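You operate a simulated robot arm through the tools that you are given. There is no shell and no other tool. Be economical: measure what you need, move in short steps, check, and stop when the job is done.

The job below is to be done with a simulated two-armed robot. You get a single attempt, and the scene is never put back.

TASK
Hold the blue tub on the clear top of the long grey bench steady with one hand and put the white cartridge in it with the other.

Only the result counts: the job must be done as asked and must still hold three seconds after the hand-in. Knocking over, shifting, dropping, spilling or breaking anything else fails it.

THE ROBOT
Two 7-joint arms with two-finger parallel grippers on one trunk, on a base that drives. Base frame: it is fixed to the floor where the robot stands at the start and does not move with it; the origin is under the middle of the robot, x ahead of it, y to its left, z up; the surface under the hand at the start is at about z = 88. Units: cm, degrees, N and s.
The left shoulder is at the start at [6, 14.4, 82.6], the right one opposite. With the tool pointing down near the work surface each hand reaches from about 10 to 64 cm from the robot's upright axis, wherever it stands, measured 20 degrees to its own side. Places, roughly: blue tub (16x12x8 cm) [-90, 60, 90]; white cartridge (3x3x8 cm) [50, -10, 140]. Payload 1.57 kg a hand.
The TCP of each hand is the grasp point between the finger pads, 3 cm short of the fingertips. In the tool frame z runs along the fingers and y along their closing line. Largest opening 11 cm; finger width 2.4, thickness 1.2; the body of the gripper, 4.8 by 11.2 cm, starts 7.8 cm behind the TCP.
Orientation is that of the tool frame in the base frame, as [roll, pitch, yaw] about the fixed x, y, z axes, in that order (R = Rz(yaw) Ry(pitch) Rx(roll)). With the fingers straight down and closing along the base's y, the tool's x points along the base's -x, its y along +y and its z along -z.

THE INTERFACE
- The arms move only by the tool play_rows. It takes "left_steps", "right_steps" or both (then of equal length, played together; a hand with none holds still); each is a list of rows, each a list of 7 numbers: the shift along the tool's x, y, z in m, then the turn, a rotation vector about the tool's x, y, z in degrees, then the gripper command, from -1 (fully open) to 1 (shut), values between in proportion. In form: [[tx, ty, tz, ax, ay, az, jaw], ...]. A call has 1 to 10 rows; each row shifts and turns the commanded pose from where the row before left it, along the tool's axes as they then stand. A row lasts 0.2 s, in which the tool goes at most 5 cm and 8.6 degrees; a call with a longer step from one row to the next is refused whole, and so is a gripper value outside its range. Where a pose cannot be reached the arm comes as near as it can. A force on the tool above 40 N (or 10 N above the force at the start of the call, whichever is more), or a blocked arm, ends the call early, and 0.2 s more pass. Each finger travels about 4.5 cm/s and halts on what it meets, pressing with about 26 N; the grip force reading is that of the motor and also rises with nothing between the fingers. The clock runs only during rows and for 0.2 s after the last one: add rows that do not move to give the fingers time. It gives the time, the measured TCP pose, the force on the tool (base axes), the opening and the grip force at its end, in the units of the frame above (readings bear some noise), with the torque about the TCP (base axes, N m) and any sound that the robot's microphone picked up.
- Cameras (640 x 400 px; columns grow to the right, rows downward): "scene" is now at [0.19, 7.18, 143.32]; the picture's right is [0.91, -0.41, 0.00], its down [-0.31, -0.70, -0.64] and it looks along [0.26, 0.59, -0.77] (base axes); focal length 214 px, centre (320, 200). "left" rides on the left gripper at [7, -1.6, -14.1] in its tool frame; the picture's right is [0.23, 0.97, 0.00], its down [-0.86, 0.20, -0.48] and it looks along [-0.47, 0.11, 0.88] (tool axes); focal length 222 px, centre (320, 200). "right" rides on the right gripper at [7, 1.6, -14.1] in its tool frame; the picture's right is [-0.23, 0.97, 0.00], its down [-0.86, -0.20, -0.48] and it looks along [-0.47, -0.11, 0.88] (tool axes); focal length 222 px, centre (320, 200). There is no depth. A picture from a camera that has moved, and an enlarged one, comes with that camera's place and axes in the base frame and with its lens.
- get_image(camera): a new picture of that camera. The clock stands still meanwhile.
- move_column(by): slides the trunk up (or, below 0, down) by that many cm; the arms and the scene camera ride with it, the base frame stays. It gives what a move gives, with no picture.
- base_move(legs): drives the robot by 1 to 6 legs, each [ahead, left, turn to the left] in cm, cm and degrees, along the robot's own axes; the way and the turn of a leg run together, so that a leg with both is an arc; at most 150 cm and 180 degrees a leg. The arms and the cameras ride along, it lands a little off, and it stops where it bumps. It gives what a move gives.
- turn_head(pan, tilt): turns the head with the scene camera to pan (to the left, within 86 degrees either way) and tilt (down, from -29 to 69), counted from straight ahead of the robot. It gives what a move gives.
- close_up(camera, box): a new picture of the part [left, top, right, bottom] of that camera's present view, enlarged. The clock stands still meanwhile.
- job_done(): hands the job in; it is judged then, once.

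Work in short steps. Places have to be worked out from the pictures, the camera data and where the tool is seen: move nearer, look again, correct. Check each grasp and each placing, and mend what went wrong. You have 120 turns and 88 pictures in all, those below and enlarged ones among them. Open the grippers and draw the arms clear of the work before you hand the job in, unless the task says otherwise; then end with one line.

The tools are called after ">>>" as name(argument=value, ...) on one line, values as JSON. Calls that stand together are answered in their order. play_rows: Moves the arms, as the interface text tells. Its arguments: {"type":"object","properties":{"left_steps":{"type":"array","items":{"type":"array","items":{"type":"number"}}},"right_steps":{"type":"array","items":{"type":"array","items":{"type":"number"}}}},"required":[]} The other tools are called the same way: move_column (by) slides the trunk up or down; base_move (legs) drives the base; turn_head (pan, tilt) turns the head that bears the scene camera; get_image (camera) takes a picture; close_up (camera, box) takes an enlarged picture of a part of a camera's view; job_done () hands the job in.

At the start:

```text
t: 0.0
left_position: [34.0, 42.02, 100.0]
left_orientation: [179.9, 0.0, -180.0]
left_contact_force: [-0.5, -1.4, 0.2]
left_wrist_torque: [-0.03, 0.01, -0.02]
left_grip_width: 10.98
left_gripper_force: 0.0
right_position: [38.55, 6.09, 99.98]
right_orientation: [180.0, 0.0, 179.8]
right_contact_force: [-0.4, -0.4, -0.7]
right_wrist_torque: [0.02, -0.02, -0.01]
right_grip_width: 11.0
right_gripper_force: 0.1
trunk travel left (down, up): [-42.5, 16.5]
robot x, y, heading: [0.03, -0.32, -0.1]
head pan, tilt: [66.1, 49.9]
```

scene: 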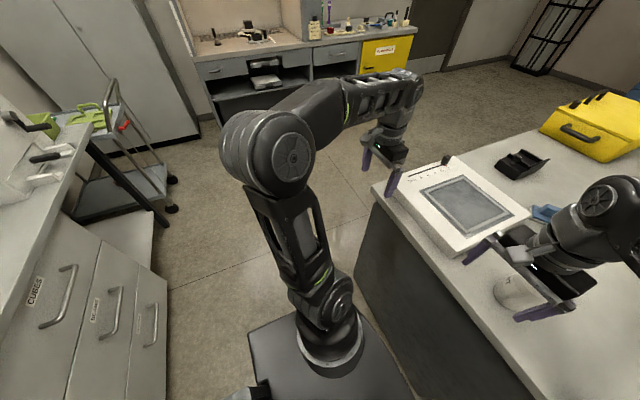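
right: 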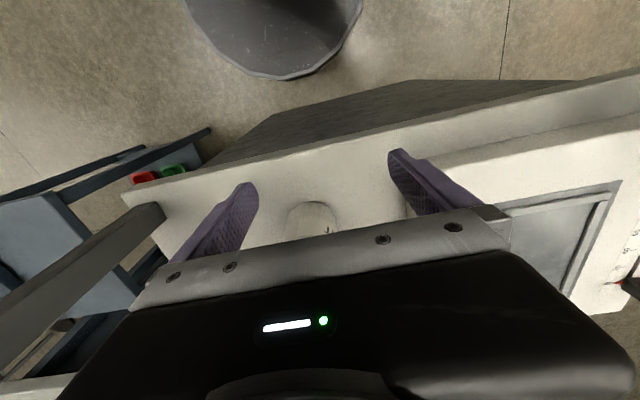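
left: 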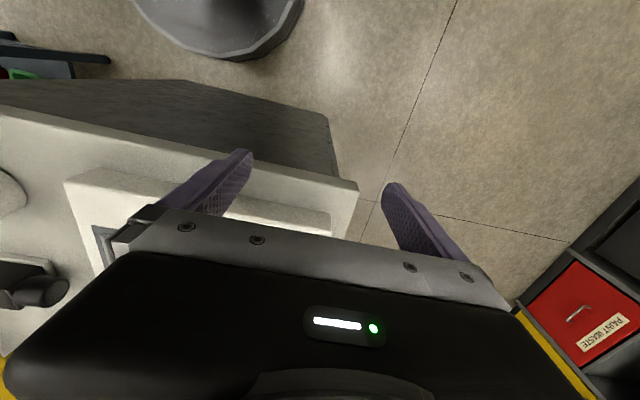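

I'll look straight ahead for the cartridge (about z 140), and to the left for the tub.

>>> turn_head(pan=-10, tilt=10)

>>> get_image(camera="scene")

>>> turn_head(pan=86, tilt=30)

>>> get_image(camera="scene")

```text
t: 1.5
left_position: [34.08, 41.9, 100.01]
left_orientation: [-179.9, 0.0, -179.9]
left_contact_force: [0.2, -0.2, -0.4]
left_wrist_torque: [0.02, -0.05, -0.01]
left_grip_width: 11.01
left_gripper_force: 0.0
right_position: [38.48, 6.1, 99.97]
right_orientation: [179.9, 0.0, -180.0]
right_contact_force: [0.4, -0.7, -0.3]
right_wrist_torque: [0.03, 0.01, 0.0]
right_grip_width: 11.01
right_gripper_force: 0.2
trunk travel left (down, up): [-42.5, 16.5]
robot x, y, heading: [0.16, -0.09, 0.1]
head pan, tilt: [-10.0, 10.0]
```

```text
84 pictures are left
camera scene: at [6.23, -1.47, 149.5], right [-0.17, -0.98, 0.0], down [-0.17, 0.03, -0.98], along [0.97, -0.17, -0.17], focal length 214 px, centre (320, 200)
```

scene: 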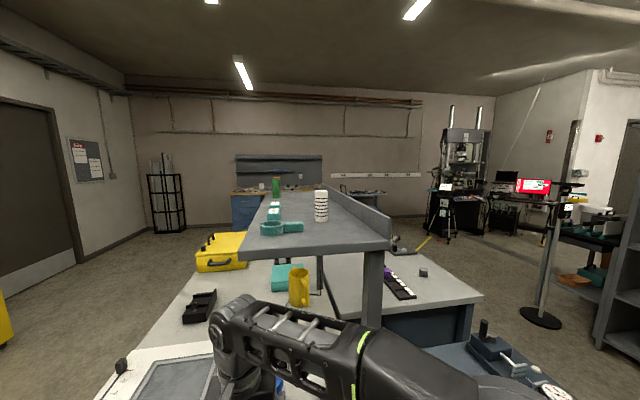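

```text
t: 3.2
left_position: [34.03, 42.16, 100.06]
left_orientation: [180.0, 0.0, -179.9]
left_contact_force: [0.3, -0.6, 0.8]
left_wrist_torque: [-0.03, -0.05, -0.04]
left_grip_width: 11.01
left_gripper_force: 0.0
right_position: [38.58, 6.17, 99.95]
right_orientation: [180.0, 0.0, -180.0]
right_contact_force: [-0.2, 0.3, 0.0]
right_wrist_torque: [0.01, -0.01, -0.01]
right_grip_width: 11.01
right_gripper_force: 0.1
trunk travel left (down, up): [-42.5, 16.5]
robot x, y, heading: [-0.18, 0.26, 0.1]
head pan, tilt: [85.9, 30.0]
```

```text
83 pictures are left
camera scene: at [-2.29, 9.16, 146.27], right [1.0, -0.07, 0.0], down [-0.04, -0.5, -0.87], along [0.06, 0.86, -0.5], focal length 214 px, centre (320, 200)
```

scene: 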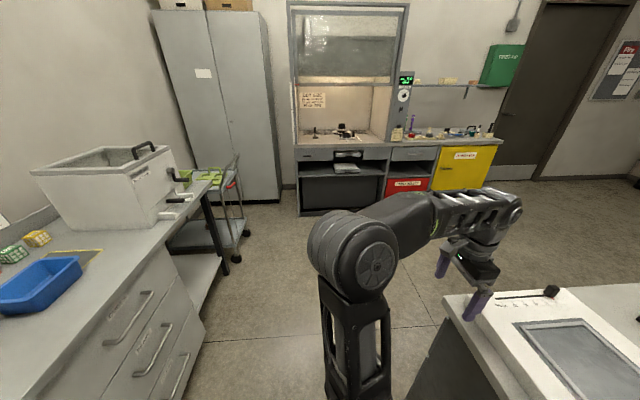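

The tub stands on the bench to the left rear, about (-86,58,90). The cartridge stands upright on the raised shelf ahead, so I enlarge the shelf area and look from a raised trunk too.

>>> turn_head(pan=-10, tilt=15)

>>> close_up(camera="scene", box=[220, 120, 420, 245])

>>> move_column(by=16)

>>> turn_head(pan=-10, tilt=35)

>>> get_image(camera="scene")

```text
t: 4.9
left_position: [33.97, 42.14, 99.93]
left_orientation: [180.0, -0.1, -180.0]
left_contact_force: [0.2, -0.1, 0.3]
left_wrist_torque: [-0.03, -0.01, -0.01]
left_grip_width: 11.0
left_gripper_force: 0.2
right_position: [38.55, 6.24, 100.06]
right_orientation: [-180.0, 0.0, -179.9]
right_contact_force: [1.2, -0.2, -0.1]
right_wrist_torque: [0.01, 0.03, 0.0]
right_grip_width: 11.0
right_gripper_force: 0.1
trunk travel left (down, up): [-42.5, 16.5]
robot x, y, heading: [0.12, 0.04, -0.1]
head pan, tilt: [-10.0, 15.0]
```

```text
3.20 times, centred on (320, 182) of scene
camera zoom: at [6.27, -1.48, 148.69], right [-0.17, -0.98, 0.0], down [-0.26, 0.04, -0.97], along [0.95, -0.17, -0.26], focal length 686 px, centre (320, 256)
```

zoom: 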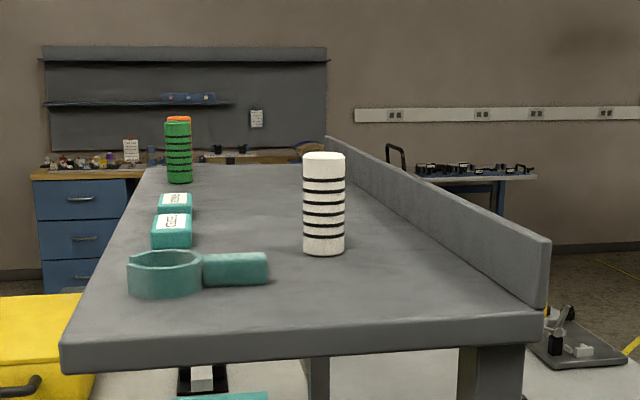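

```text
t: 6.3
left_position: [33.95, 42.1, 113.19]
left_orientation: [-179.9, 0.0, -180.0]
left_contact_force: [-0.6, -0.5, -0.3]
left_wrist_torque: [-0.04, -0.02, -0.01]
left_grip_width: 11.01
left_gripper_force: 0.0
right_position: [34.02, 2.84, 107.29]
right_orientation: [-172.1, -7.8, -179.3]
right_contact_force: [-2.7, 0.2, -3.4]
right_wrist_torque: [-0.01, -0.13, 0.02]
right_grip_width: 11.0
right_gripper_force: 0.0
trunk travel left (down, up): [-55.4, 3.6]
robot x, y, heading: [0.18, -0.04, -0.0]
head pan, tilt: [-10.0, 15.0]
stopped: the arm was blocked; the commanded pose is now the measured one
```

```text
t: 7.1
left_position: [34.02, 42.02, 112.88]
left_orientation: [180.0, 0.0, 179.9]
left_contact_force: [0.4, -0.2, 0.4]
left_wrist_torque: [0.01, -0.01, 0.01]
left_grip_width: 11.02
left_gripper_force: 0.1
right_position: [34.25, 2.8, 106.87]
right_orientation: [-172.3, -7.8, -179.2]
right_contact_force: [0.7, 0.6, -0.8]
right_wrist_torque: [0.01, 0.0, 0.01]
right_grip_width: 11.03
right_gripper_force: 0.0
trunk travel left (down, up): [-55.4, 3.6]
robot x, y, heading: [0.24, -0.09, -0.1]
head pan, tilt: [-10.0, 35.0]
```

```text
81 pictures are left
camera scene: at [5.73, -1.44, 158.41], right [-0.17, -0.98, 0.0], down [-0.56, 0.1, -0.82], along [0.81, -0.14, -0.57], focal length 214 px, centre (320, 200)
```

scene: 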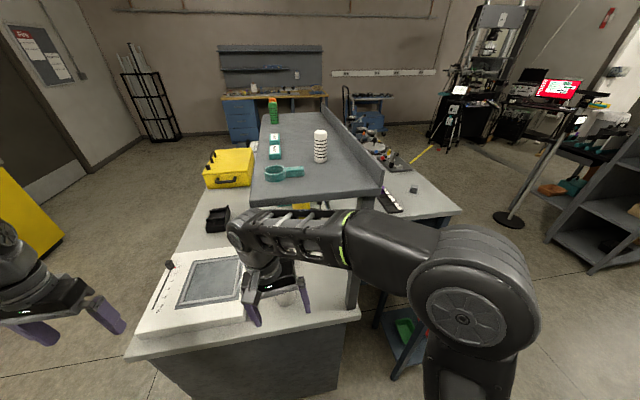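

The trunk lift made the right arm touch the shelf from below, so I lower again and back off before raising. The cartridge is at about (56.5,-10.8), z 135–143, and the shelf front edge is at x≈41.

>>> move_column(by=-8)

>>> base_move(legs=[[-40, 0, 0]])

>>> get_image(camera="scene")

```text
t: 8.3
left_position: [33.97, 41.96, 104.93]
left_orientation: [-180.0, 0.0, 179.9]
left_contact_force: [0.1, 0.1, -0.4]
left_wrist_torque: [0.0, 0.02, -0.01]
left_grip_width: 11.01
left_gripper_force: 0.0
right_position: [34.15, 2.83, 98.91]
right_orientation: [-172.3, -7.8, -179.3]
right_contact_force: [-0.4, 0.4, 0.0]
right_wrist_torque: [0.01, -0.01, 0.0]
right_grip_width: 11.01
right_gripper_force: 0.1
trunk travel left (down, up): [-47.4, 11.6]
robot x, y, heading: [-0.05, 0.36, -0.4]
head pan, tilt: [-10.0, 35.0]
```

```text
t: 10.8
left_position: [-5.48, 42.01, 104.96]
left_orientation: [-180.0, 0.0, 179.9]
left_contact_force: [-1.0, 0.2, 0.6]
left_wrist_torque: [0.03, -0.01, 0.05]
left_grip_width: 11.0
left_gripper_force: 0.0
right_position: [-5.47, 2.84, 99.07]
right_orientation: [-172.3, -7.8, -179.2]
right_contact_force: [-0.1, 0.2, -0.7]
right_wrist_torque: [0.02, -0.01, 0.0]
right_grip_width: 11.01
right_gripper_force: 0.0
trunk travel left (down, up): [-47.4, 11.6]
robot x, y, heading: [-39.27, 0.43, -0.3]
head pan, tilt: [-10.0, 35.0]
```

```text
80 pictures are left
camera scene: at [-33.96, -1.41, 150.4], right [-0.17, -0.98, 0.0], down [-0.56, 0.1, -0.82], along [0.81, -0.14, -0.57], focal length 214 px, centre (320, 200)
```

scene: 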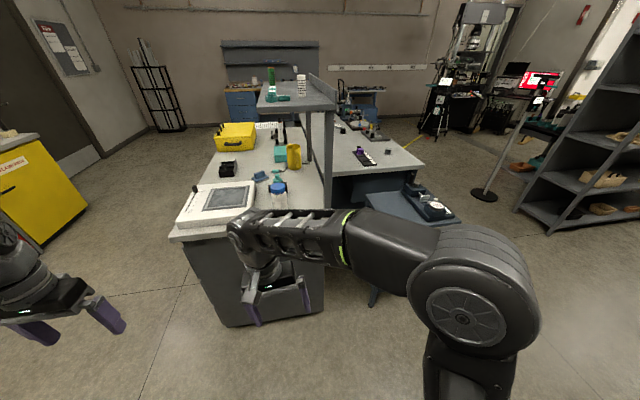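

All is standing. I raise the trunk with the arm now clear of the shelf, then swing the right hand up to point forward and 30° down.

>>> move_column(by=11)

>>> play_rows(right_steps=[[0, 0, 0, -7.8, 0, 0, -1], [-0.0165, -0.017, -0.0275, 0, -8.44, 0, -1], [-0.0203, -0.017, -0.0248, 0, -8.44, 0, -1], [-0.0237, -0.017, -0.0215, 0, -8.44, 0, -1], [-0.0266, -0.017, -0.0178, 0, -8.44, 0, -1], [-0.029, -0.017, -0.0137, 0, -8.44, 0, -1], [-0.0306, -0.017, -0.0093, 0, -8.44, 0, -1], [-0.0317, -0.017, -0.0047, 0, -8.44, 0, -1], [-0.032, -0.017, 0, 0, -8.44, 0, -1], [0, 0, 0, 0, 0, 0, -1]])

>>> get_image(camera="scene")

>>> get_image(camera="right")

```text
t: 12.2
left_position: [-5.66, 42.1, 116.0]
left_orientation: [-180.0, 0.0, 180.0]
left_contact_force: [0.4, 0.4, 0.6]
left_wrist_torque: [0.01, -0.02, -0.02]
left_grip_width: 11.02
left_gripper_force: 0.0
right_position: [-5.33, 2.84, 109.96]
right_orientation: [-172.3, -7.7, -179.2]
right_contact_force: [0.7, 0.1, -1.0]
right_wrist_torque: [0.0, 0.01, 0.04]
right_grip_width: 10.99
right_gripper_force: 0.1
trunk travel left (down, up): [-58.4, 0.6]
robot x, y, heading: [-39.63, -0.22, -0.0]
head pan, tilt: [-10.0, 35.0]
```

```text
t: 14.4
left_position: [-5.54, 42.02, 115.75]
left_orientation: [180.0, -0.1, 180.0]
left_contact_force: [0.1, 0.1, -0.3]
left_wrist_torque: [0.02, 0.0, 0.0]
left_grip_width: 11.0
left_gripper_force: 0.0
right_position: [10.81, -10.59, 130.05]
right_orientation: [179.6, 59.8, -179.4]
right_contact_force: [-1.0, -0.1, 0.4]
right_wrist_torque: [0.02, -0.01, 0.03]
right_grip_width: 11.01
right_gripper_force: 0.0
trunk travel left (down, up): [-58.4, 0.6]
robot x, y, heading: [-39.58, 0.07, 0.0]
head pan, tilt: [-10.0, 35.0]
```

```text
79 pictures are left
camera scene: at [-33.87, -1.39, 161.39], right [-0.17, -0.98, 0.0], down [-0.56, 0.1, -0.82], along [0.81, -0.14, -0.57], focal length 214 px, centre (320, 200)
```

scene: 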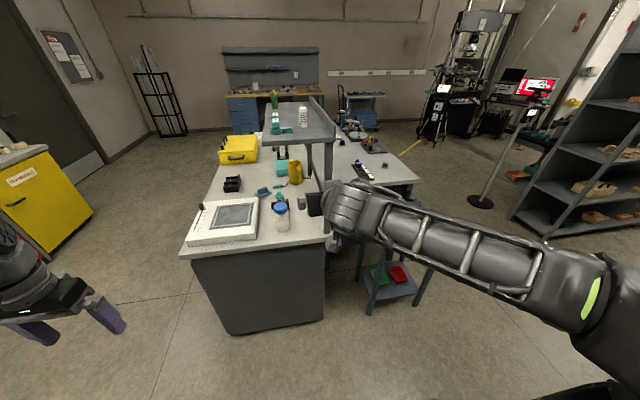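

```text
78 pictures are left
camera right: at [-5.02, -9.1, 131.15], right [0.1, 0.97, 0.2], down [0.02, -0.2, 0.98], along [0.99, -0.1, -0.04], focal length 222 px, centre (320, 200)
```

right: 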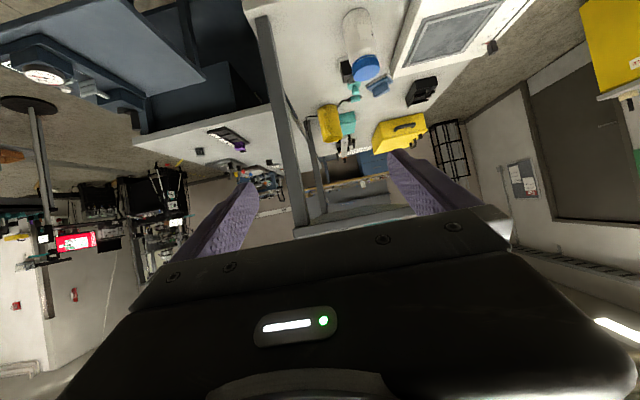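

Now raise the hand to about z 147 so it clears the shelf, and narrow the jaw to about 5.5 cm.

>>> play_rows(right_steps=[[-0.0295, 0, -0.017, 0, 0, 0, 0], [-0.0295, 0, -0.017, 0, 0, 0, 0], [-0.0295, 0, -0.017, 0, 0, 0, 0], [-0.0295, 0, -0.017, 0, 0, 0, 0], [-0.0295, 0, -0.017, 0, 0, 0, 0], [0, 0, 0, 0, 0, 0, 0], [0, 0, 0, 0, 0, 0, 0]])

>>> turn_head(pan=-10, tilt=15)

>>> get_image(camera="scene")

```text
t: 16.0
left_position: [-5.55, 42.05, 115.87]
left_orientation: [180.0, 0.0, -180.0]
left_contact_force: [0.2, -0.2, -0.2]
left_wrist_torque: [-0.03, -0.02, 0.04]
left_grip_width: 11.01
left_gripper_force: 0.1
right_position: [11.09, -10.63, 146.7]
right_orientation: [179.9, 59.7, -179.5]
right_contact_force: [0.7, 0.3, -0.6]
right_wrist_torque: [-0.01, 0.01, 0.01]
right_grip_width: 5.52
right_gripper_force: 0.0
trunk travel left (down, up): [-58.4, 0.6]
robot x, y, heading: [-39.48, -0.23, -0.1]
head pan, tilt: [-10.0, 35.0]
```

```text
t: 16.8
left_position: [-5.58, 41.96, 115.91]
left_orientation: [-180.0, 0.0, 179.9]
left_contact_force: [0.0, -0.8, 0.6]
left_wrist_torque: [-0.01, -0.03, -0.02]
left_grip_width: 10.97
left_gripper_force: 0.1
right_position: [11.19, -10.68, 146.8]
right_orientation: [179.8, 59.7, -179.3]
right_contact_force: [-0.4, 0.2, -0.5]
right_wrist_torque: [-0.02, 0.02, -0.01]
right_grip_width: 5.47
right_gripper_force: 0.1
trunk travel left (down, up): [-58.4, 0.6]
robot x, y, heading: [-39.66, 0.53, 0.1]
head pan, tilt: [-10.0, 15.0]
```

```text
77 pictures are left
camera scene: at [-33.35, -1.51, 164.59], right [-0.17, -0.98, 0.0], down [-0.26, 0.05, -0.97], along [0.95, -0.17, -0.26], focal length 214 px, centre (320, 200)
```

scene: 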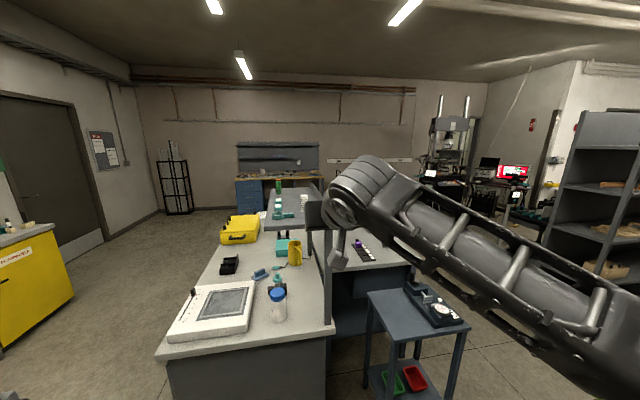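

Drive forward 30 cm so the hand comes just over the shelf edge, above cartridge height, and look.

>>> base_move(legs=[[30, 0, 0]])

>>> get_image(camera="scene")

>>> get_image(camera="right")

```text
t: 18.9
left_position: [23.98, 42.11, 115.85]
left_orientation: [-180.0, -0.1, -179.8]
left_contact_force: [-0.2, 0.2, -0.4]
left_wrist_torque: [-0.04, 0.02, 0.0]
left_grip_width: 10.99
left_gripper_force: 0.0
right_position: [40.87, -10.49, 146.74]
right_orientation: [179.8, 59.6, -179.2]
right_contact_force: [0.5, -0.7, -0.4]
right_wrist_torque: [0.03, -0.01, 0.0]
right_grip_width: 5.51
right_gripper_force: 0.0
trunk travel left (down, up): [-58.4, 0.6]
robot x, y, heading: [-9.83, -0.26, 0.3]
head pan, tilt: [-10.0, 15.0]
```

```text
76 pictures are left
camera scene: at [-3.53, -1.45, 164.59], right [-0.17, -0.99, 0.0], down [-0.26, 0.04, -0.97], along [0.95, -0.17, -0.26], focal length 214 px, centre (320, 200)
```

scene: 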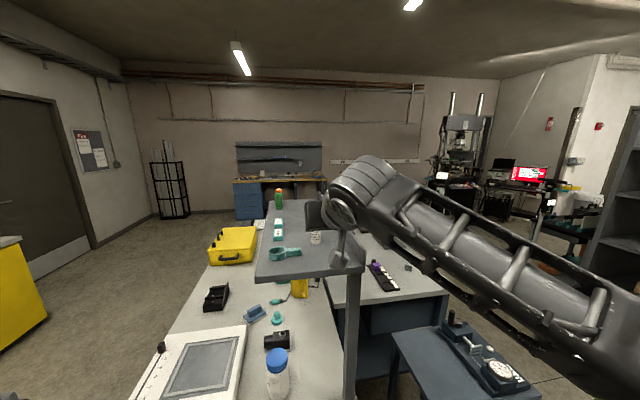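

```text
75 pictures are left
camera right: at [25.08, -9.12, 147.93], right [0.1, 0.98, 0.2], down [0.02, -0.2, 0.98], along [0.99, -0.09, -0.04], focal length 222 px, centre (320, 200)
```

right: 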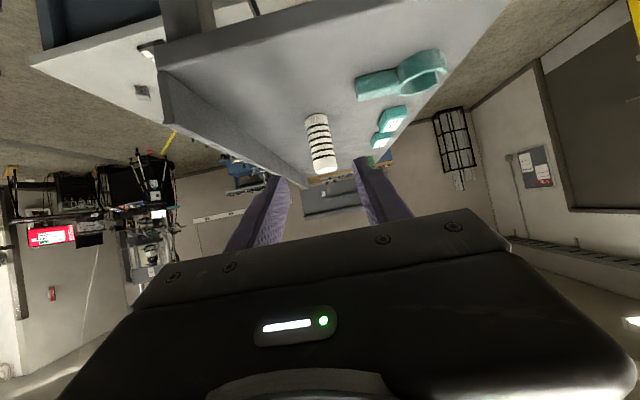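

The wrist view puts the cartridge at about (55.4,-10.5), z 135–143, with the clamp handle ending at y≈-5, so the narrowed jaw fits. I drive 7 cm closer, then lower in front of it.

>>> base_move(legs=[[7.5, 0, 0]])

>>> play_rows(right_steps=[[0.0173, 0, 0.01, 0, 0, 0, 0], [0.0173, 0, 0.01, 0, 0, 0, 0], [0.0173, 0, 0.01, 0, 0, 0, 0], [0, 0, 0, 0, 0, 0, 0]])

>>> get_image(camera="right")

>>> get_image(camera="scene")

```text
t: 19.9
left_position: [31.55, 42.13, 115.75]
left_orientation: [180.0, -0.1, -179.9]
left_contact_force: [1.5, -0.4, -0.4]
left_wrist_torque: [0.0, 0.05, -0.01]
left_grip_width: 11.02
left_gripper_force: 0.1
right_position: [48.38, -10.56, 146.76]
right_orientation: [179.9, 59.6, -179.2]
right_contact_force: [1.0, -0.6, 0.7]
right_wrist_torque: [0.02, 0.02, -0.01]
right_grip_width: 5.48
right_gripper_force: 0.0
trunk travel left (down, up): [-58.4, 0.6]
robot x, y, heading: [-2.54, -0.01, 0.3]
head pan, tilt: [-10.0, 15.0]
```

```text
t: 20.9
left_position: [31.46, 42.15, 115.87]
left_orientation: [179.9, 0.0, -179.9]
left_contact_force: [0.5, -0.2, -0.4]
left_wrist_torque: [0.01, -0.01, 0.0]
left_grip_width: 10.99
left_gripper_force: 0.0
right_position: [48.38, -10.33, 140.73]
right_orientation: [179.8, 59.6, -179.2]
right_contact_force: [0.4, -1.0, -0.2]
right_wrist_torque: [0.03, 0.04, -0.03]
right_grip_width: 5.51
right_gripper_force: 0.1
trunk travel left (down, up): [-58.4, 0.6]
robot x, y, heading: [-2.57, 0.04, -0.0]
head pan, tilt: [-10.0, 15.0]
```

```text
74 pictures are left
camera right: at [32.42, -8.98, 141.92], right [0.1, 0.98, 0.2], down [0.02, -0.2, 0.98], along [0.99, -0.09, -0.04], focal length 222 px, centre (320, 200)
```

right: 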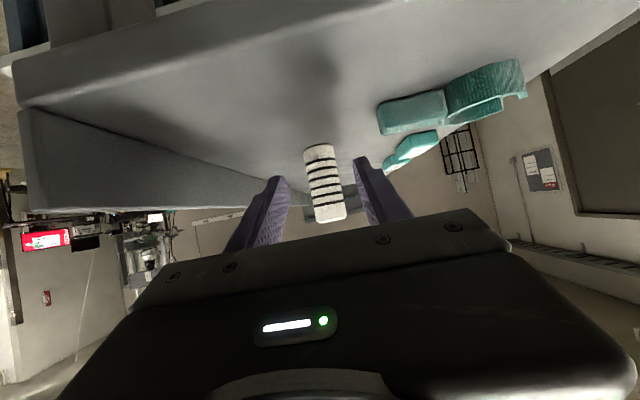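

```text
73 pictures are left
camera scene: at [3.81, -1.43, 164.59], right [-0.17, -0.99, 0.0], down [-0.26, 0.04, -0.97], along [0.95, -0.17, -0.26], focal length 214 px, centre (320, 200)
```

scene: 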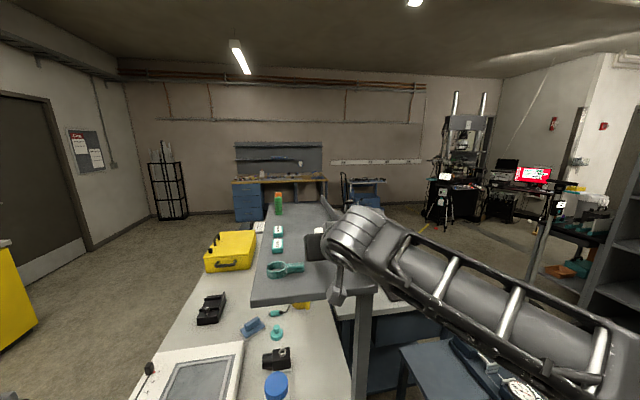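

The cartridge is centred between the fingers (axis about (56.3,-10.2)). I move straight forward 7.5 cm and slightly down.

>>> play_rows(right_steps=[[-0.0076, 0, 0.017, 0, 0, 0, 0], [-0.0076, 0, 0.017, 0, 0, 0, 0], [-0.0076, 0, 0.017, 0, 0, 0, 0], [-0.0076, 0, 0.017, 0, 0, 0, 0], [0, 0, 0, 0, 0, 0, 0]])

>>> get_image(camera="right")

```text
t: 22.1
left_position: [31.46, 42.2, 115.82]
left_orientation: [179.9, 0.1, -179.9]
left_contact_force: [-0.7, -0.6, -0.2]
left_wrist_torque: [0.0, 0.0, -0.02]
left_grip_width: 11.01
left_gripper_force: 0.0
right_position: [55.61, -10.4, 139.98]
right_orientation: [179.8, 59.7, -179.2]
right_contact_force: [0.2, -0.1, -0.8]
right_wrist_torque: [-0.01, 0.01, -0.04]
right_grip_width: 5.48
right_gripper_force: 0.0
trunk travel left (down, up): [-58.4, 0.6]
robot x, y, heading: [-2.78, -0.05, 0.1]
head pan, tilt: [-10.0, 15.0]
```

```text
72 pictures are left
camera right: at [39.76, -9.01, 141.13], right [0.1, 0.98, 0.2], down [0.02, -0.2, 0.98], along [0.99, -0.09, -0.04], focal length 222 px, centre (320, 200)
```

right: 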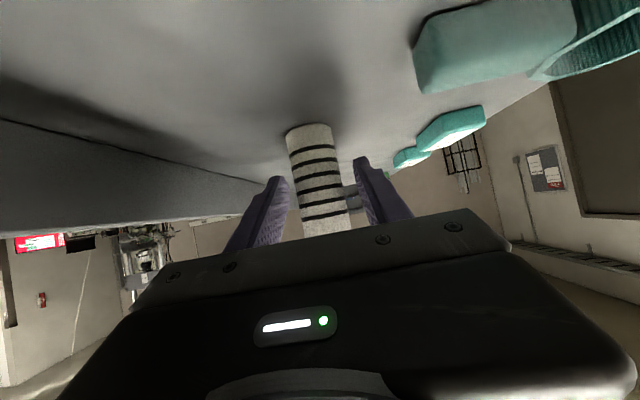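

The cartridge stands between the pads. I shift 0.3 cm left and close.

>>> play_rows(right_steps=[[0, 0.003, 0.002, 0, 0, 0, 0], [0, 0, 0, 0, 0, 0, 1], [0, 0, 0, 0, 0, 0, 1], [0, 0, 0, 0, 0, 0, 1], [0, 0, 0, 0, 0, 0, 1], [0, 0, 0, 0, 0, 0, 1]])

>>> get_image(camera="right")

```text
t: 23.5
left_position: [31.37, 42.2, 115.85]
left_orientation: [-180.0, 0.0, -179.8]
left_contact_force: [-0.4, -0.9, -0.1]
left_wrist_torque: [0.01, 0.0, 0.04]
left_grip_width: 10.99
left_gripper_force: 0.0
right_position: [55.81, -10.18, 139.95]
right_orientation: [179.8, 59.8, -179.2]
right_contact_force: [-0.9, -0.7, -0.2]
right_wrist_torque: [-0.02, -0.01, -0.02]
right_grip_width: 2.82
right_gripper_force: 25.9
trunk travel left (down, up): [-58.4, 0.6]
robot x, y, heading: [-2.34, -0.22, -0.0]
head pan, tilt: [-10.0, 15.0]
```

```text
71 pictures are left
camera right: at [39.95, -8.7, 141.05], right [0.1, 0.98, 0.2], down [0.02, -0.2, 0.98], along [0.99, -0.09, -0.04], focal length 222 px, centre (320, 200)
```

right: 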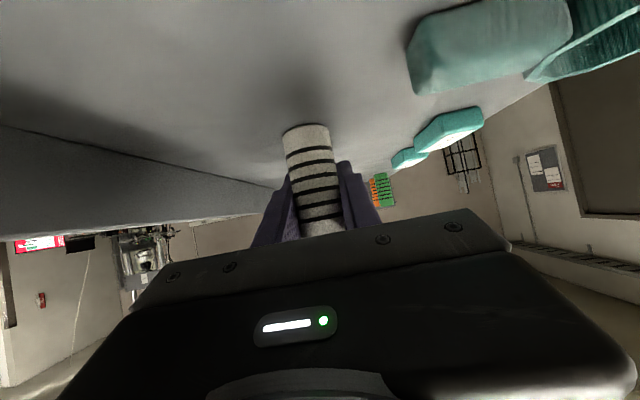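

Gripped (2.8 cm, 26 N). I lift straight up 8 cm and check.

>>> play_rows(right_steps=[[-0.0173, 0, -0.01, 0, 0, 0, 1], [-0.0173, 0, -0.01, 0, 0, 0, 1], [-0.0173, 0, -0.01, 0, 0, 0, 1], [-0.0173, 0, -0.01, 0, 0, 0, 1], [0, 0, 0, 0, 0, 0, 1]])

>>> get_image(camera="right")

```text
t: 24.7
left_position: [31.46, 42.23, 115.91]
left_orientation: [180.0, 0.0, -179.9]
left_contact_force: [0.5, 0.4, -0.3]
left_wrist_torque: [-0.01, -0.01, -0.02]
left_grip_width: 11.0
left_gripper_force: 0.1
right_position: [55.79, -9.91, 148.01]
right_orientation: [179.8, 59.7, -179.2]
right_contact_force: [-0.4, 0.3, -0.3]
right_wrist_torque: [0.04, -0.01, -0.01]
right_grip_width: 2.79
right_gripper_force: 25.6
trunk travel left (down, up): [-58.4, 0.6]
robot x, y, heading: [-1.91, -0.09, 0.1]
head pan, tilt: [-10.0, 15.0]
```

```text
70 pictures are left
camera right: at [39.92, -8.58, 149.16], right [0.1, 0.98, 0.2], down [0.02, -0.2, 0.98], along [0.99, -0.09, -0.04], focal length 222 px, centre (320, 200)
```

right: 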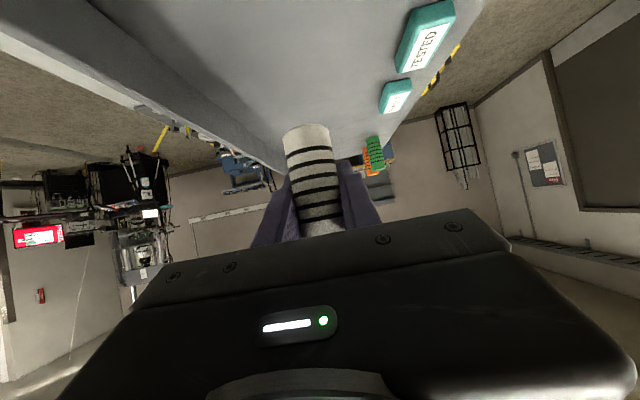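

The cartridge is held. I back off 40 cm and look over toward the left bench with the head.

>>> base_move(legs=[[-38, 0, 0]])

>>> turn_head(pan=86, tilt=40)

>>> get_image(camera="scene")

```text
t: 27.1
left_position: [-7.06, 42.13, 115.96]
left_orientation: [179.9, 0.1, -179.4]
left_contact_force: [0.1, 0.2, -0.3]
left_wrist_torque: [-0.03, -0.04, -0.03]
left_grip_width: 11.0
left_gripper_force: 0.1
right_position: [17.61, -9.82, 147.95]
right_orientation: [179.8, 59.7, -178.7]
right_contact_force: [-0.5, 0.7, -0.1]
right_wrist_torque: [-0.02, -0.01, 0.0]
right_grip_width: 2.78
right_gripper_force: 26.0
trunk travel left (down, up): [-58.4, 0.6]
robot x, y, heading: [-40.78, 0.05, 0.4]
head pan, tilt: [-10.0, 15.0]
```

```text
t: 28.8
left_position: [-6.97, 42.25, 115.87]
left_orientation: [-179.9, 0.0, -179.3]
left_contact_force: [-0.2, 0.8, 0.3]
left_wrist_torque: [-0.01, -0.02, 0.0]
left_grip_width: 11.02
left_gripper_force: 0.1
right_position: [17.88, -9.75, 148.03]
right_orientation: [179.8, 59.7, -178.7]
right_contact_force: [-0.1, -0.6, -0.1]
right_wrist_torque: [-0.01, 0.0, 0.04]
right_grip_width: 2.78
right_gripper_force: 26.3
trunk travel left (down, up): [-58.4, 0.6]
robot x, y, heading: [-40.5, -0.15, 0.9]
head pan, tilt: [85.9, 40.0]
```

```text
69 pictures are left
camera scene: at [-42.89, 8.37, 160.64], right [1.0, -0.06, 0.0], down [-0.04, -0.64, -0.77], along [0.05, 0.76, -0.64], focal length 214 px, centre (320, 200)
```

scene: 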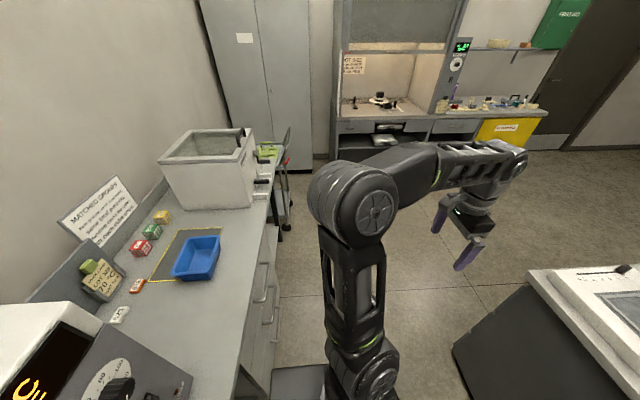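

The tub is at about (-86,58.5) with its long side along y, and the bench edge is at x≈-61. I tuck the left hand inward, drive to the free aisle around (-5,58), and turn left to face the bench.

>>> play_rows(left_steps=[[-0.007, -0.037, -0.01, 0, 0, 0, -1], [-0.007, -0.037, -0.01, 0, 0, 0, -1], [-0.007, -0.037, -0.01, 0, 0, 0, -1], [-0.007, -0.037, -0.01, 0, 0, 0, -1], [-0.007, -0.037, -0.01, 0, 0, 0, -1], [0, 0, 0, 0, 0, 0, -1]])

>>> base_move(legs=[[33, 58, 0], [0, 0, 90]])

>>> turn_head(pan=60, tilt=40)

>>> get_image(camera="scene")

```text
t: 30.2
left_position: [-1.48, 23.33, 117.87]
left_orientation: [-180.0, 0.0, -179.4]
left_contact_force: [0.0, 0.1, 0.1]
left_wrist_torque: [-0.03, 0.01, 0.02]
left_grip_width: 11.02
left_gripper_force: 0.1
left hand out of reach, approached as far as the arm can: row 3, 4, 5
right_position: [17.83, -9.54, 147.99]
right_orientation: [179.9, 59.6, -178.7]
right_contact_force: [0.4, 0.0, -0.7]
right_wrist_torque: [0.0, 0.0, -0.05]
right_grip_width: 2.78
right_gripper_force: 26.0
trunk travel left (down, up): [-58.4, 0.6]
robot x, y, heading: [-40.68, -0.1, 0.7]
head pan, tilt: [85.9, 40.0]
```

```text
t: 37.8
left_position: [-32.29, 98.12, 117.92]
left_orientation: [179.9, 0.0, -88.2]
left_contact_force: [-0.9, -0.3, -0.5]
left_wrist_torque: [0.03, 0.01, -0.02]
left_grip_width: 11.01
left_gripper_force: 0.0
right_position: [0.45, 117.97, 148.06]
right_orientation: [179.8, 59.7, -87.6]
right_contact_force: [-0.7, 0.0, 0.5]
right_wrist_torque: [0.0, -0.01, -0.01]
right_grip_width: 2.78
right_gripper_force: 26.3
trunk travel left (down, up): [-58.4, 0.6]
robot x, y, heading: [-7.89, 58.84, 91.7]
head pan, tilt: [85.9, 40.0]
```

```text
t: 38.7
left_position: [-32.17, 98.07, 117.96]
left_orientation: [180.0, 0.0, -88.2]
left_contact_force: [-0.4, 0.0, -0.1]
left_wrist_torque: [0.0, -0.01, 0.03]
left_grip_width: 11.03
left_gripper_force: 0.0
right_position: [0.46, 117.89, 147.93]
right_orientation: [179.7, 59.7, -87.6]
right_contact_force: [-0.5, 0.9, -0.3]
right_wrist_torque: [0.0, 0.04, -0.02]
right_grip_width: 2.82
right_gripper_force: 25.8
trunk travel left (down, up): [-58.4, 0.6]
robot x, y, heading: [-7.88, 59.4, 91.9]
head pan, tilt: [60.0, 40.0]
```

```text
68 pictures are left
camera scene: at [-15.28, 60.59, 160.64], right [0.47, 0.88, 0.0], down [0.57, -0.3, -0.77], along [-0.68, 0.36, -0.64], focal length 214 px, centre (320, 200)
```

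scene: 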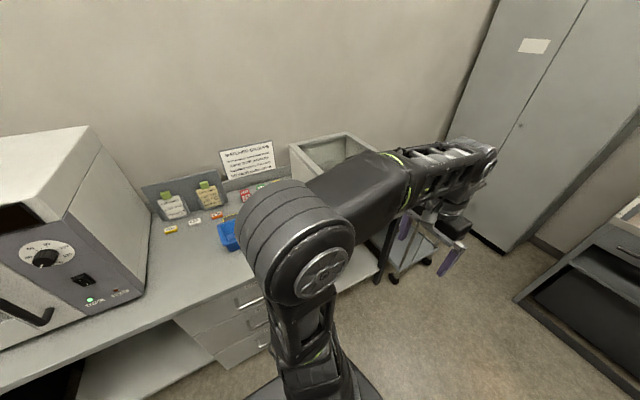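

Clear. I turn the second 90° to face the bench and look with the head.

>>> base_move(legs=[[0, 0, 88]])

>>> turn_head(pan=0, tilt=45)

>>> get_image(camera="scene")

```text
t: 42.9
left_position: [-47.26, 36.14, 117.87]
left_orientation: [180.0, 0.0, 0.2]
left_contact_force: [-0.5, 0.1, 0.6]
left_wrist_torque: [0.01, 0.0, 0.0]
left_grip_width: 10.99
left_gripper_force: 0.1
right_position: [-66.17, 69.37, 147.94]
right_orientation: [179.9, 59.8, 0.9]
right_contact_force: [0.0, 0.2, 0.0]
right_wrist_torque: [0.02, 0.01, 0.0]
right_grip_width: 2.79
right_gripper_force: 25.8
trunk travel left (down, up): [-58.4, 0.6]
robot x, y, heading: [-7.76, 59.27, -179.9]
head pan, tilt: [60.0, 40.0]
```

```text
t: 44.2
left_position: [-47.3, 36.12, 117.93]
left_orientation: [179.9, 0.0, 0.2]
left_contact_force: [0.8, -0.2, 0.6]
left_wrist_torque: [0.01, 0.02, 0.01]
left_grip_width: 11.0
left_gripper_force: 0.0
right_position: [-66.18, 69.35, 148.07]
right_orientation: [179.8, 59.8, 0.8]
right_contact_force: [0.3, -0.3, 0.4]
right_wrist_torque: [0.0, 0.03, 0.0]
right_grip_width: 2.76
right_gripper_force: 26.3
trunk travel left (down, up): [-58.4, 0.6]
robot x, y, heading: [-8.12, 59.0, -179.8]
head pan, tilt: [0.0, 45.0]
```

```text
67 pictures are left
camera scene: at [-13.03, 59.53, 159.91], right [0.0, 1.0, 0.0], down [0.71, 0.0, -0.71], along [-0.71, 0.0, -0.71], focal length 214 px, centre (320, 200)
```

scene: 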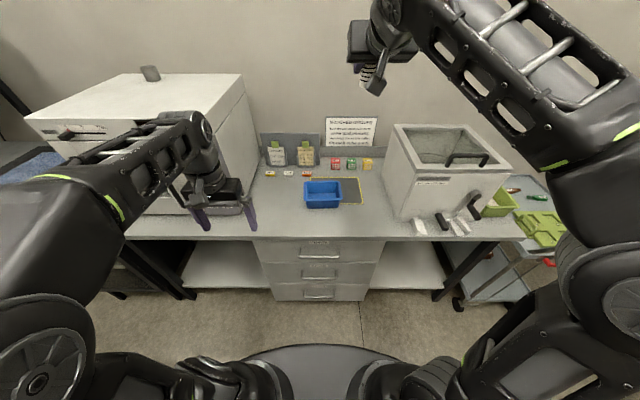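

Good view: tub about (-87,60), nothing near it. The base front is ~28 cm ahead of the axis, so I drive 20 cm closer.

>>> base_move(legs=[[20, 0, 0]])

>>> get_image(camera="scene")

>>> get_image(camera="left")

```text
t: 45.8
left_position: [-66.93, 36.11, 117.9]
left_orientation: [180.0, -0.1, 0.2]
left_contact_force: [0.6, 0.3, 0.6]
left_wrist_torque: [-0.01, -0.01, 0.0]
left_grip_width: 10.99
left_gripper_force: 0.0
right_position: [-85.79, 69.27, 147.85]
right_orientation: [179.7, 59.7, 0.9]
right_contact_force: [-1.3, 0.3, -0.8]
right_wrist_torque: [-0.01, 0.0, -0.01]
right_grip_width: 2.8
right_gripper_force: 26.2
trunk travel left (down, up): [-58.4, 0.6]
robot x, y, heading: [-27.66, 59.71, -179.7]
head pan, tilt: [0.0, 45.0]
```

```text
66 pictures are left
camera scene: at [-32.68, 59.46, 159.91], right [0.0, 1.0, 0.0], down [0.71, 0.0, -0.71], along [-0.71, 0.0, -0.71], focal length 214 px, centre (320, 200)
```

scene: 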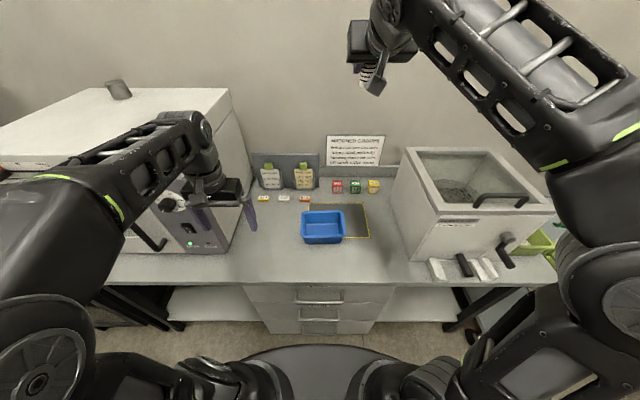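

```text
65 pictures are left
camera left: at [-59.99, 37.78, 132.17], right [0.23, -0.97, 0.0], down [-0.85, -0.2, 0.48], along [-0.46, -0.11, -0.88], focal length 222 px, centre (320, 200)
```

left: 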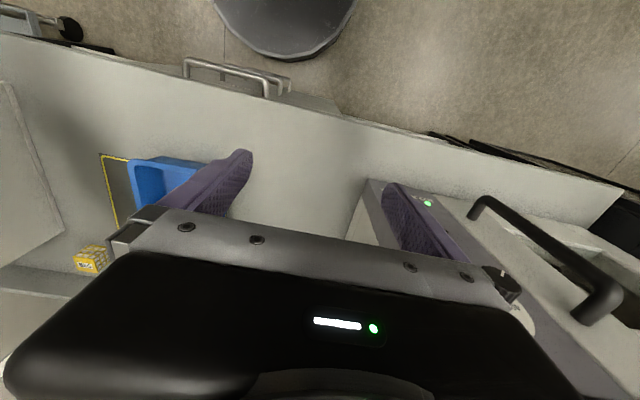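

I enlarge the tub for precise corners.

>>> close_up(camera="scene", box=[272, 190, 372, 252])

```text
6.40 times, centred on (322, 221) of scene
camera zoom: at [-32.68, 59.46, 159.91], right [0.0, 1.0, 0.0], down [0.71, 0.0, -0.71], along [-0.71, 0.0, -0.71], focal length 1373 px, centre (307, 66)
```

zoom: 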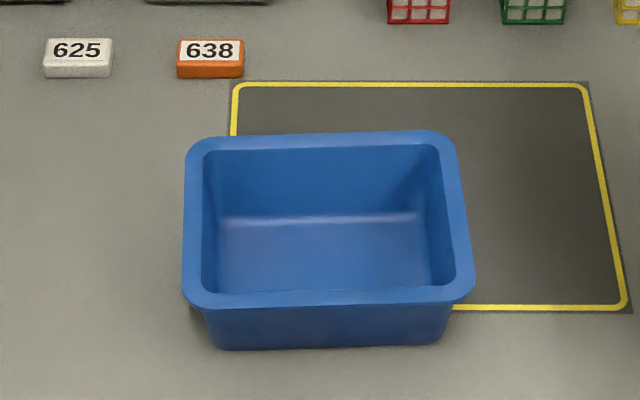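

Tub rim: x -78…-90.4, y 52.6…68.7, z≈96 (bench ≈88). I bring the left hand away from the oven toward the tub, then lower the trunk.

>>> play_rows(left_steps=[[0, -0.026, 0.02, 0, 0, 0, -1], [0, -0.026, 0.02, 0, 0, 0, -1], [0, -0.026, 0.02, 0, 0, 0, -1], [0, -0.026, 0.02, 0, 0, 0, -1], [0, -0.026, 0.01, 0, 0, 0, -1], [0, 0, 0, 0, 0, 0, -1]])

>>> get_image(camera="scene")

```text
t: 47.1
left_position: [-66.73, 49.08, 108.9]
left_orientation: [-180.0, 0.0, 0.2]
left_contact_force: [0.9, 0.5, 0.5]
left_wrist_torque: [0.02, -0.02, -0.01]
left_grip_width: 10.99
left_gripper_force: 0.0
right_position: [-85.61, 69.23, 147.97]
right_orientation: [179.9, 59.7, 0.9]
right_contact_force: [0.8, -0.5, -1.0]
right_wrist_torque: [0.0, 0.0, 0.03]
right_grip_width: 2.8
right_gripper_force: 26.6
trunk travel left (down, up): [-58.4, 0.6]
robot x, y, heading: [-27.55, 59.53, -180.0]
head pan, tilt: [0.0, 45.0]
```

```text
63 pictures are left
camera scene: at [-32.5, 59.42, 159.91], right [0.0, 1.0, 0.0], down [0.71, 0.0, -0.71], along [-0.71, 0.0, -0.71], focal length 214 px, centre (320, 200)
```

scene: 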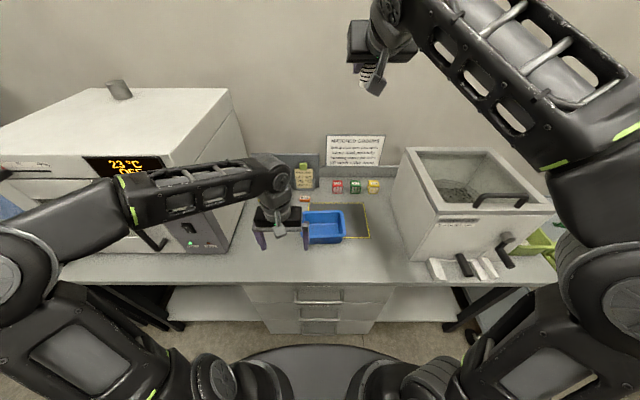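

The left hand goes above the tub's left wall at about (-84,53), z 105, with the jaw half open.

>>> play_rows(left_steps=[[-0.0346, -0.0078, 0.006, 0, 0, 0, 0], [-0.0346, -0.0078, 0.006, 0, 0, 0, 0], [-0.0346, -0.0078, 0.006, 0, 0, 0, 0], [-0.0346, -0.0078, 0.006, 0, 0, 0, 0], [-0.0346, -0.0078, 0.006, 0, 0, 0, 0], [0, 0, 0, 0, 0, 0, 0], [0, 0, 0, 0, 0, 0, 0]])

>>> get_image(camera="scene")

>>> get_image(camera="left")

```text
t: 48.8
left_position: [-83.94, 52.88, 105.71]
left_orientation: [180.0, 0.0, 0.2]
left_contact_force: [0.0, 0.7, -0.4]
left_wrist_torque: [0.0, 0.0, 0.0]
left_grip_width: 5.48
left_gripper_force: 0.1
right_position: [-85.69, 69.32, 147.88]
right_orientation: [179.8, 59.7, 0.9]
right_contact_force: [-0.2, 0.8, 0.4]
right_wrist_torque: [0.02, -0.01, 0.02]
right_grip_width: 2.8
right_gripper_force: 26.1
trunk travel left (down, up): [-58.4, 0.6]
robot x, y, heading: [-27.45, 59.89, -179.5]
head pan, tilt: [0.0, 45.0]
```

```text
62 pictures are left
camera scene: at [-32.59, 59.49, 159.91], right [0.0, 1.0, 0.0], down [0.71, 0.0, -0.71], along [-0.71, 0.0, -0.71], focal length 214 px, centre (320, 200)
```

scene: 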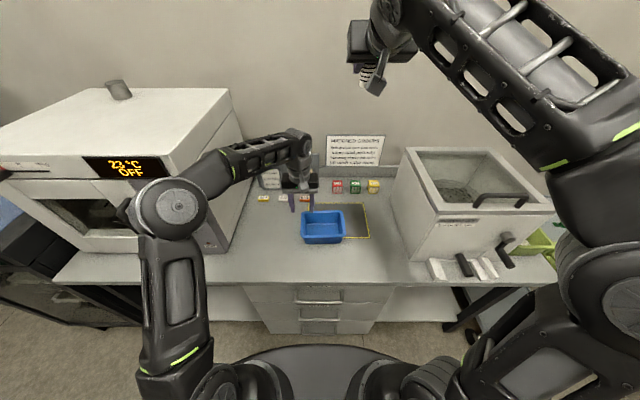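

```text
61 pictures are left
camera left: at [-77.23, 54.61, 120.04], right [0.23, -0.97, 0.0], down [-0.85, -0.2, 0.48], along [-0.46, -0.11, -0.88], focal length 222 px, centre (320, 200)
```

left: 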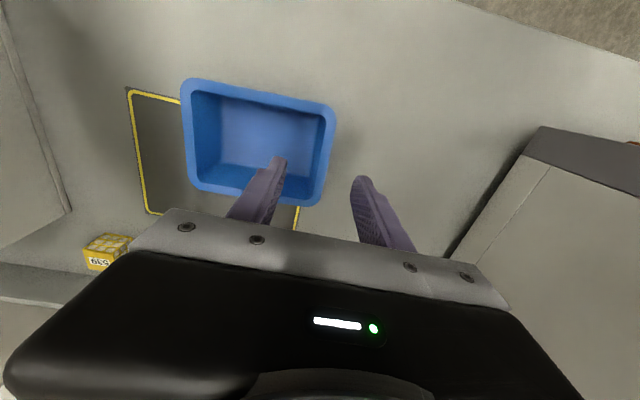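

The jaw straddles the left wall (lip centred at y≈52.9) and the tub is turned about 3°. I align and lower to z≈95.

>>> play_rows(left_steps=[[0, 0, 0.025, 0, 0, -3, 0], [0, 0, 0.025, 0, 0, 0, 0], [0, 0, 0.025, 0, 0, 0, 0], [0, 0, 0.015, 0, 0, 0, 0], [0, 0, 0.015, 0, 0, 0, 0], [0, 0, 0, 0, 0, 0, 0]])

>>> get_image(camera="left")

>>> close_up(camera="scene", box=[252, 170, 372, 245])

```text
t: 50.1
left_position: [-83.89, 53.05, 95.31]
left_orientation: [180.0, 0.0, 3.2]
left_contact_force: [-0.4, -0.7, -0.2]
left_wrist_torque: [-0.04, 0.01, 0.01]
left_grip_width: 5.49
left_gripper_force: 0.0
right_position: [-85.66, 69.26, 148.08]
right_orientation: [179.7, 59.7, 0.8]
right_contact_force: [-0.4, 0.1, 0.0]
right_wrist_torque: [-0.01, -0.04, 0.02]
right_grip_width: 2.79
right_gripper_force: 25.8
trunk travel left (down, up): [-58.4, 0.6]
robot x, y, heading: [-27.6, 59.2, -180.0]
head pan, tilt: [0.0, 45.0]
```

```text
60 pictures are left
camera left: at [-77.22, 55.14, 109.64], right [0.28, -0.96, 0.0], down [-0.84, -0.25, 0.48], along [-0.46, -0.13, -0.88], focal length 222 px, centre (320, 200)
```

left: 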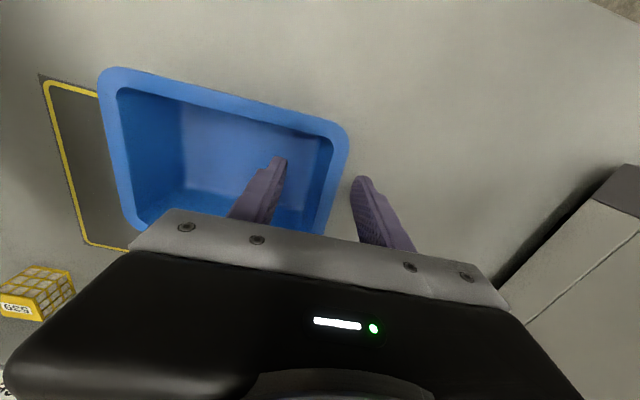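

```text
5.33 times, centred on (312, 208) of scene
camera zoom: at [-32.52, 59.46, 159.91], right [0.0, 1.0, 0.0], down [0.71, 0.0, -0.71], along [-0.71, 0.0, -0.71], focal length 1144 px, centre (363, 160)
```

zoom: 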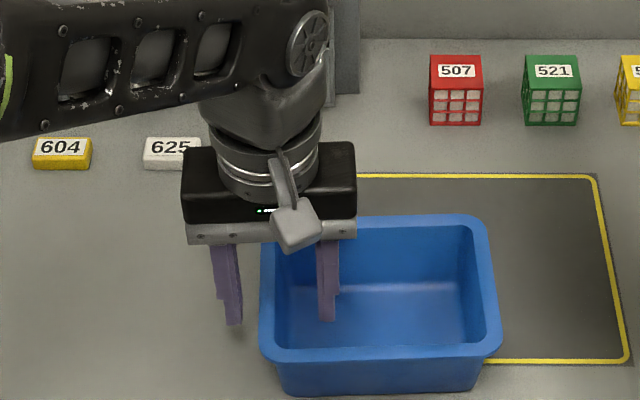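

The lip appears at y 52.0–53.0, so I shift 0.5 cm left, then close the left hand on the wall.

>>> play_rows(left_steps=[[0, 0.005, 0, 0, 0, 0, 0], [0, 0, 0, 0, 0, 0, 0.3], [0, 0, 0, 0, 0, 0, 0.5], [0, 0, 0, 0, 0, 0, 0.5]])

>>> get_image(camera="left")

```text
t: 51.1
left_position: [-84.0, 52.5, 95.46]
left_orientation: [179.9, 0.0, 3.2]
left_contact_force: [0.6, 0.1, 0.2]
left_wrist_torque: [-0.03, 0.0, -0.04]
left_grip_width: 2.74
left_gripper_force: 0.1
right_position: [-85.71, 69.22, 147.98]
right_orientation: [179.8, 59.7, 0.9]
right_contact_force: [-0.5, -0.6, -0.9]
right_wrist_torque: [0.0, 0.01, -0.02]
right_grip_width: 2.79
right_gripper_force: 26.2
trunk travel left (down, up): [-58.4, 0.6]
robot x, y, heading: [-27.25, 59.55, -179.9]
head pan, tilt: [0.0, 45.0]
```

```text
58 pictures are left
camera left: at [-77.22, 54.56, 109.66], right [0.28, -0.96, 0.0], down [-0.84, -0.25, 0.48], along [-0.46, -0.13, -0.88], focal length 222 px, centre (320, 200)
```

left: 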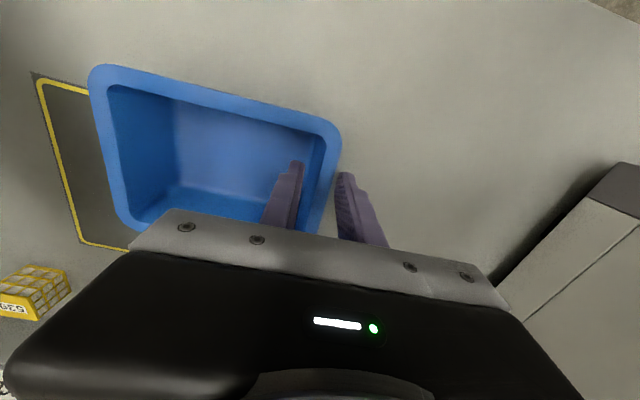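

By projection the lip sits close to the outer finger, so I shift 0.6 cm further left and then close fully.

>>> play_rows(left_steps=[[0, 0.006, 0, 0, 0, 0, 0.5], [0, 0, 0, 0, 0, 0, 0.6], [0, 0, 0, 0, 0, 0, 1], [0, 0, 0, 0, 0, 0, 1], [0, 0, 0, 0, 0, 0, 1]])

>>> get_image(camera="left")

>>> close_up(camera="scene", box=[252, 170, 372, 245])

```text
t: 52.4
left_position: [-83.98, 51.87, 95.47]
left_orientation: [179.9, 0.0, 3.2]
left_contact_force: [0.7, 0.4, 1.3]
left_wrist_torque: [0.14, -0.02, -0.08]
left_grip_width: 0.36
left_gripper_force: 24.3
right_position: [-85.71, 69.3, 148.04]
right_orientation: [179.8, 59.6, 1.0]
right_contact_force: [-0.1, 0.2, -0.7]
right_wrist_torque: [-0.01, 0.0, 0.01]
right_grip_width: 2.81
right_gripper_force: 26.3
trunk travel left (down, up): [-58.4, 0.6]
robot x, y, heading: [-27.44, 59.58, -179.9]
head pan, tilt: [0.0, 45.0]
```

```text
57 pictures are left
camera left: at [-77.21, 53.96, 109.71], right [0.28, -0.96, 0.0], down [-0.84, -0.25, 0.48], along [-0.46, -0.13, -0.88], focal length 222 px, centre (320, 200)
```

left: 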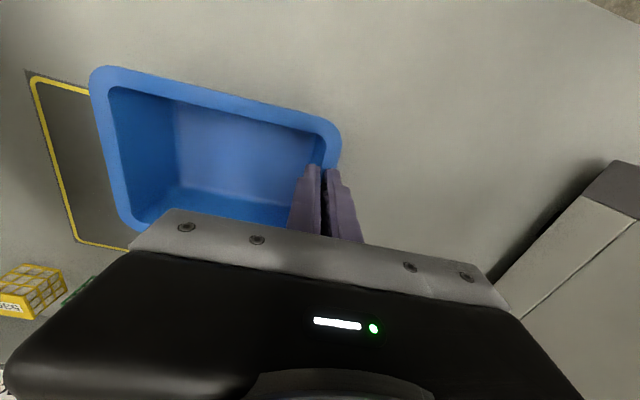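

```text
5.33 times, centred on (312, 208) of scene
camera zoom: at [-32.52, 59.46, 159.91], right [0.0, 1.0, 0.0], down [0.71, 0.0, -0.71], along [-0.71, 0.0, -0.71], focal length 1144 px, centre (363, 160)
```

zoom: 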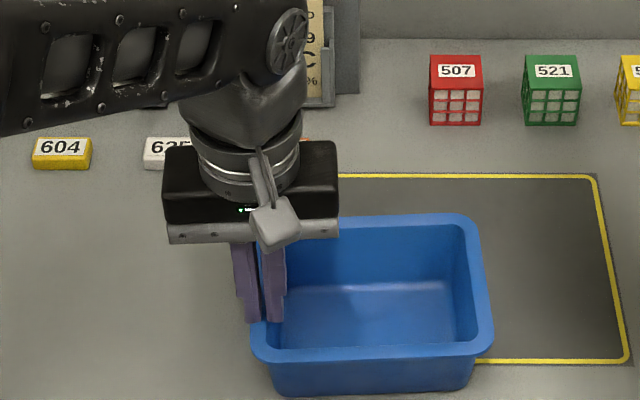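

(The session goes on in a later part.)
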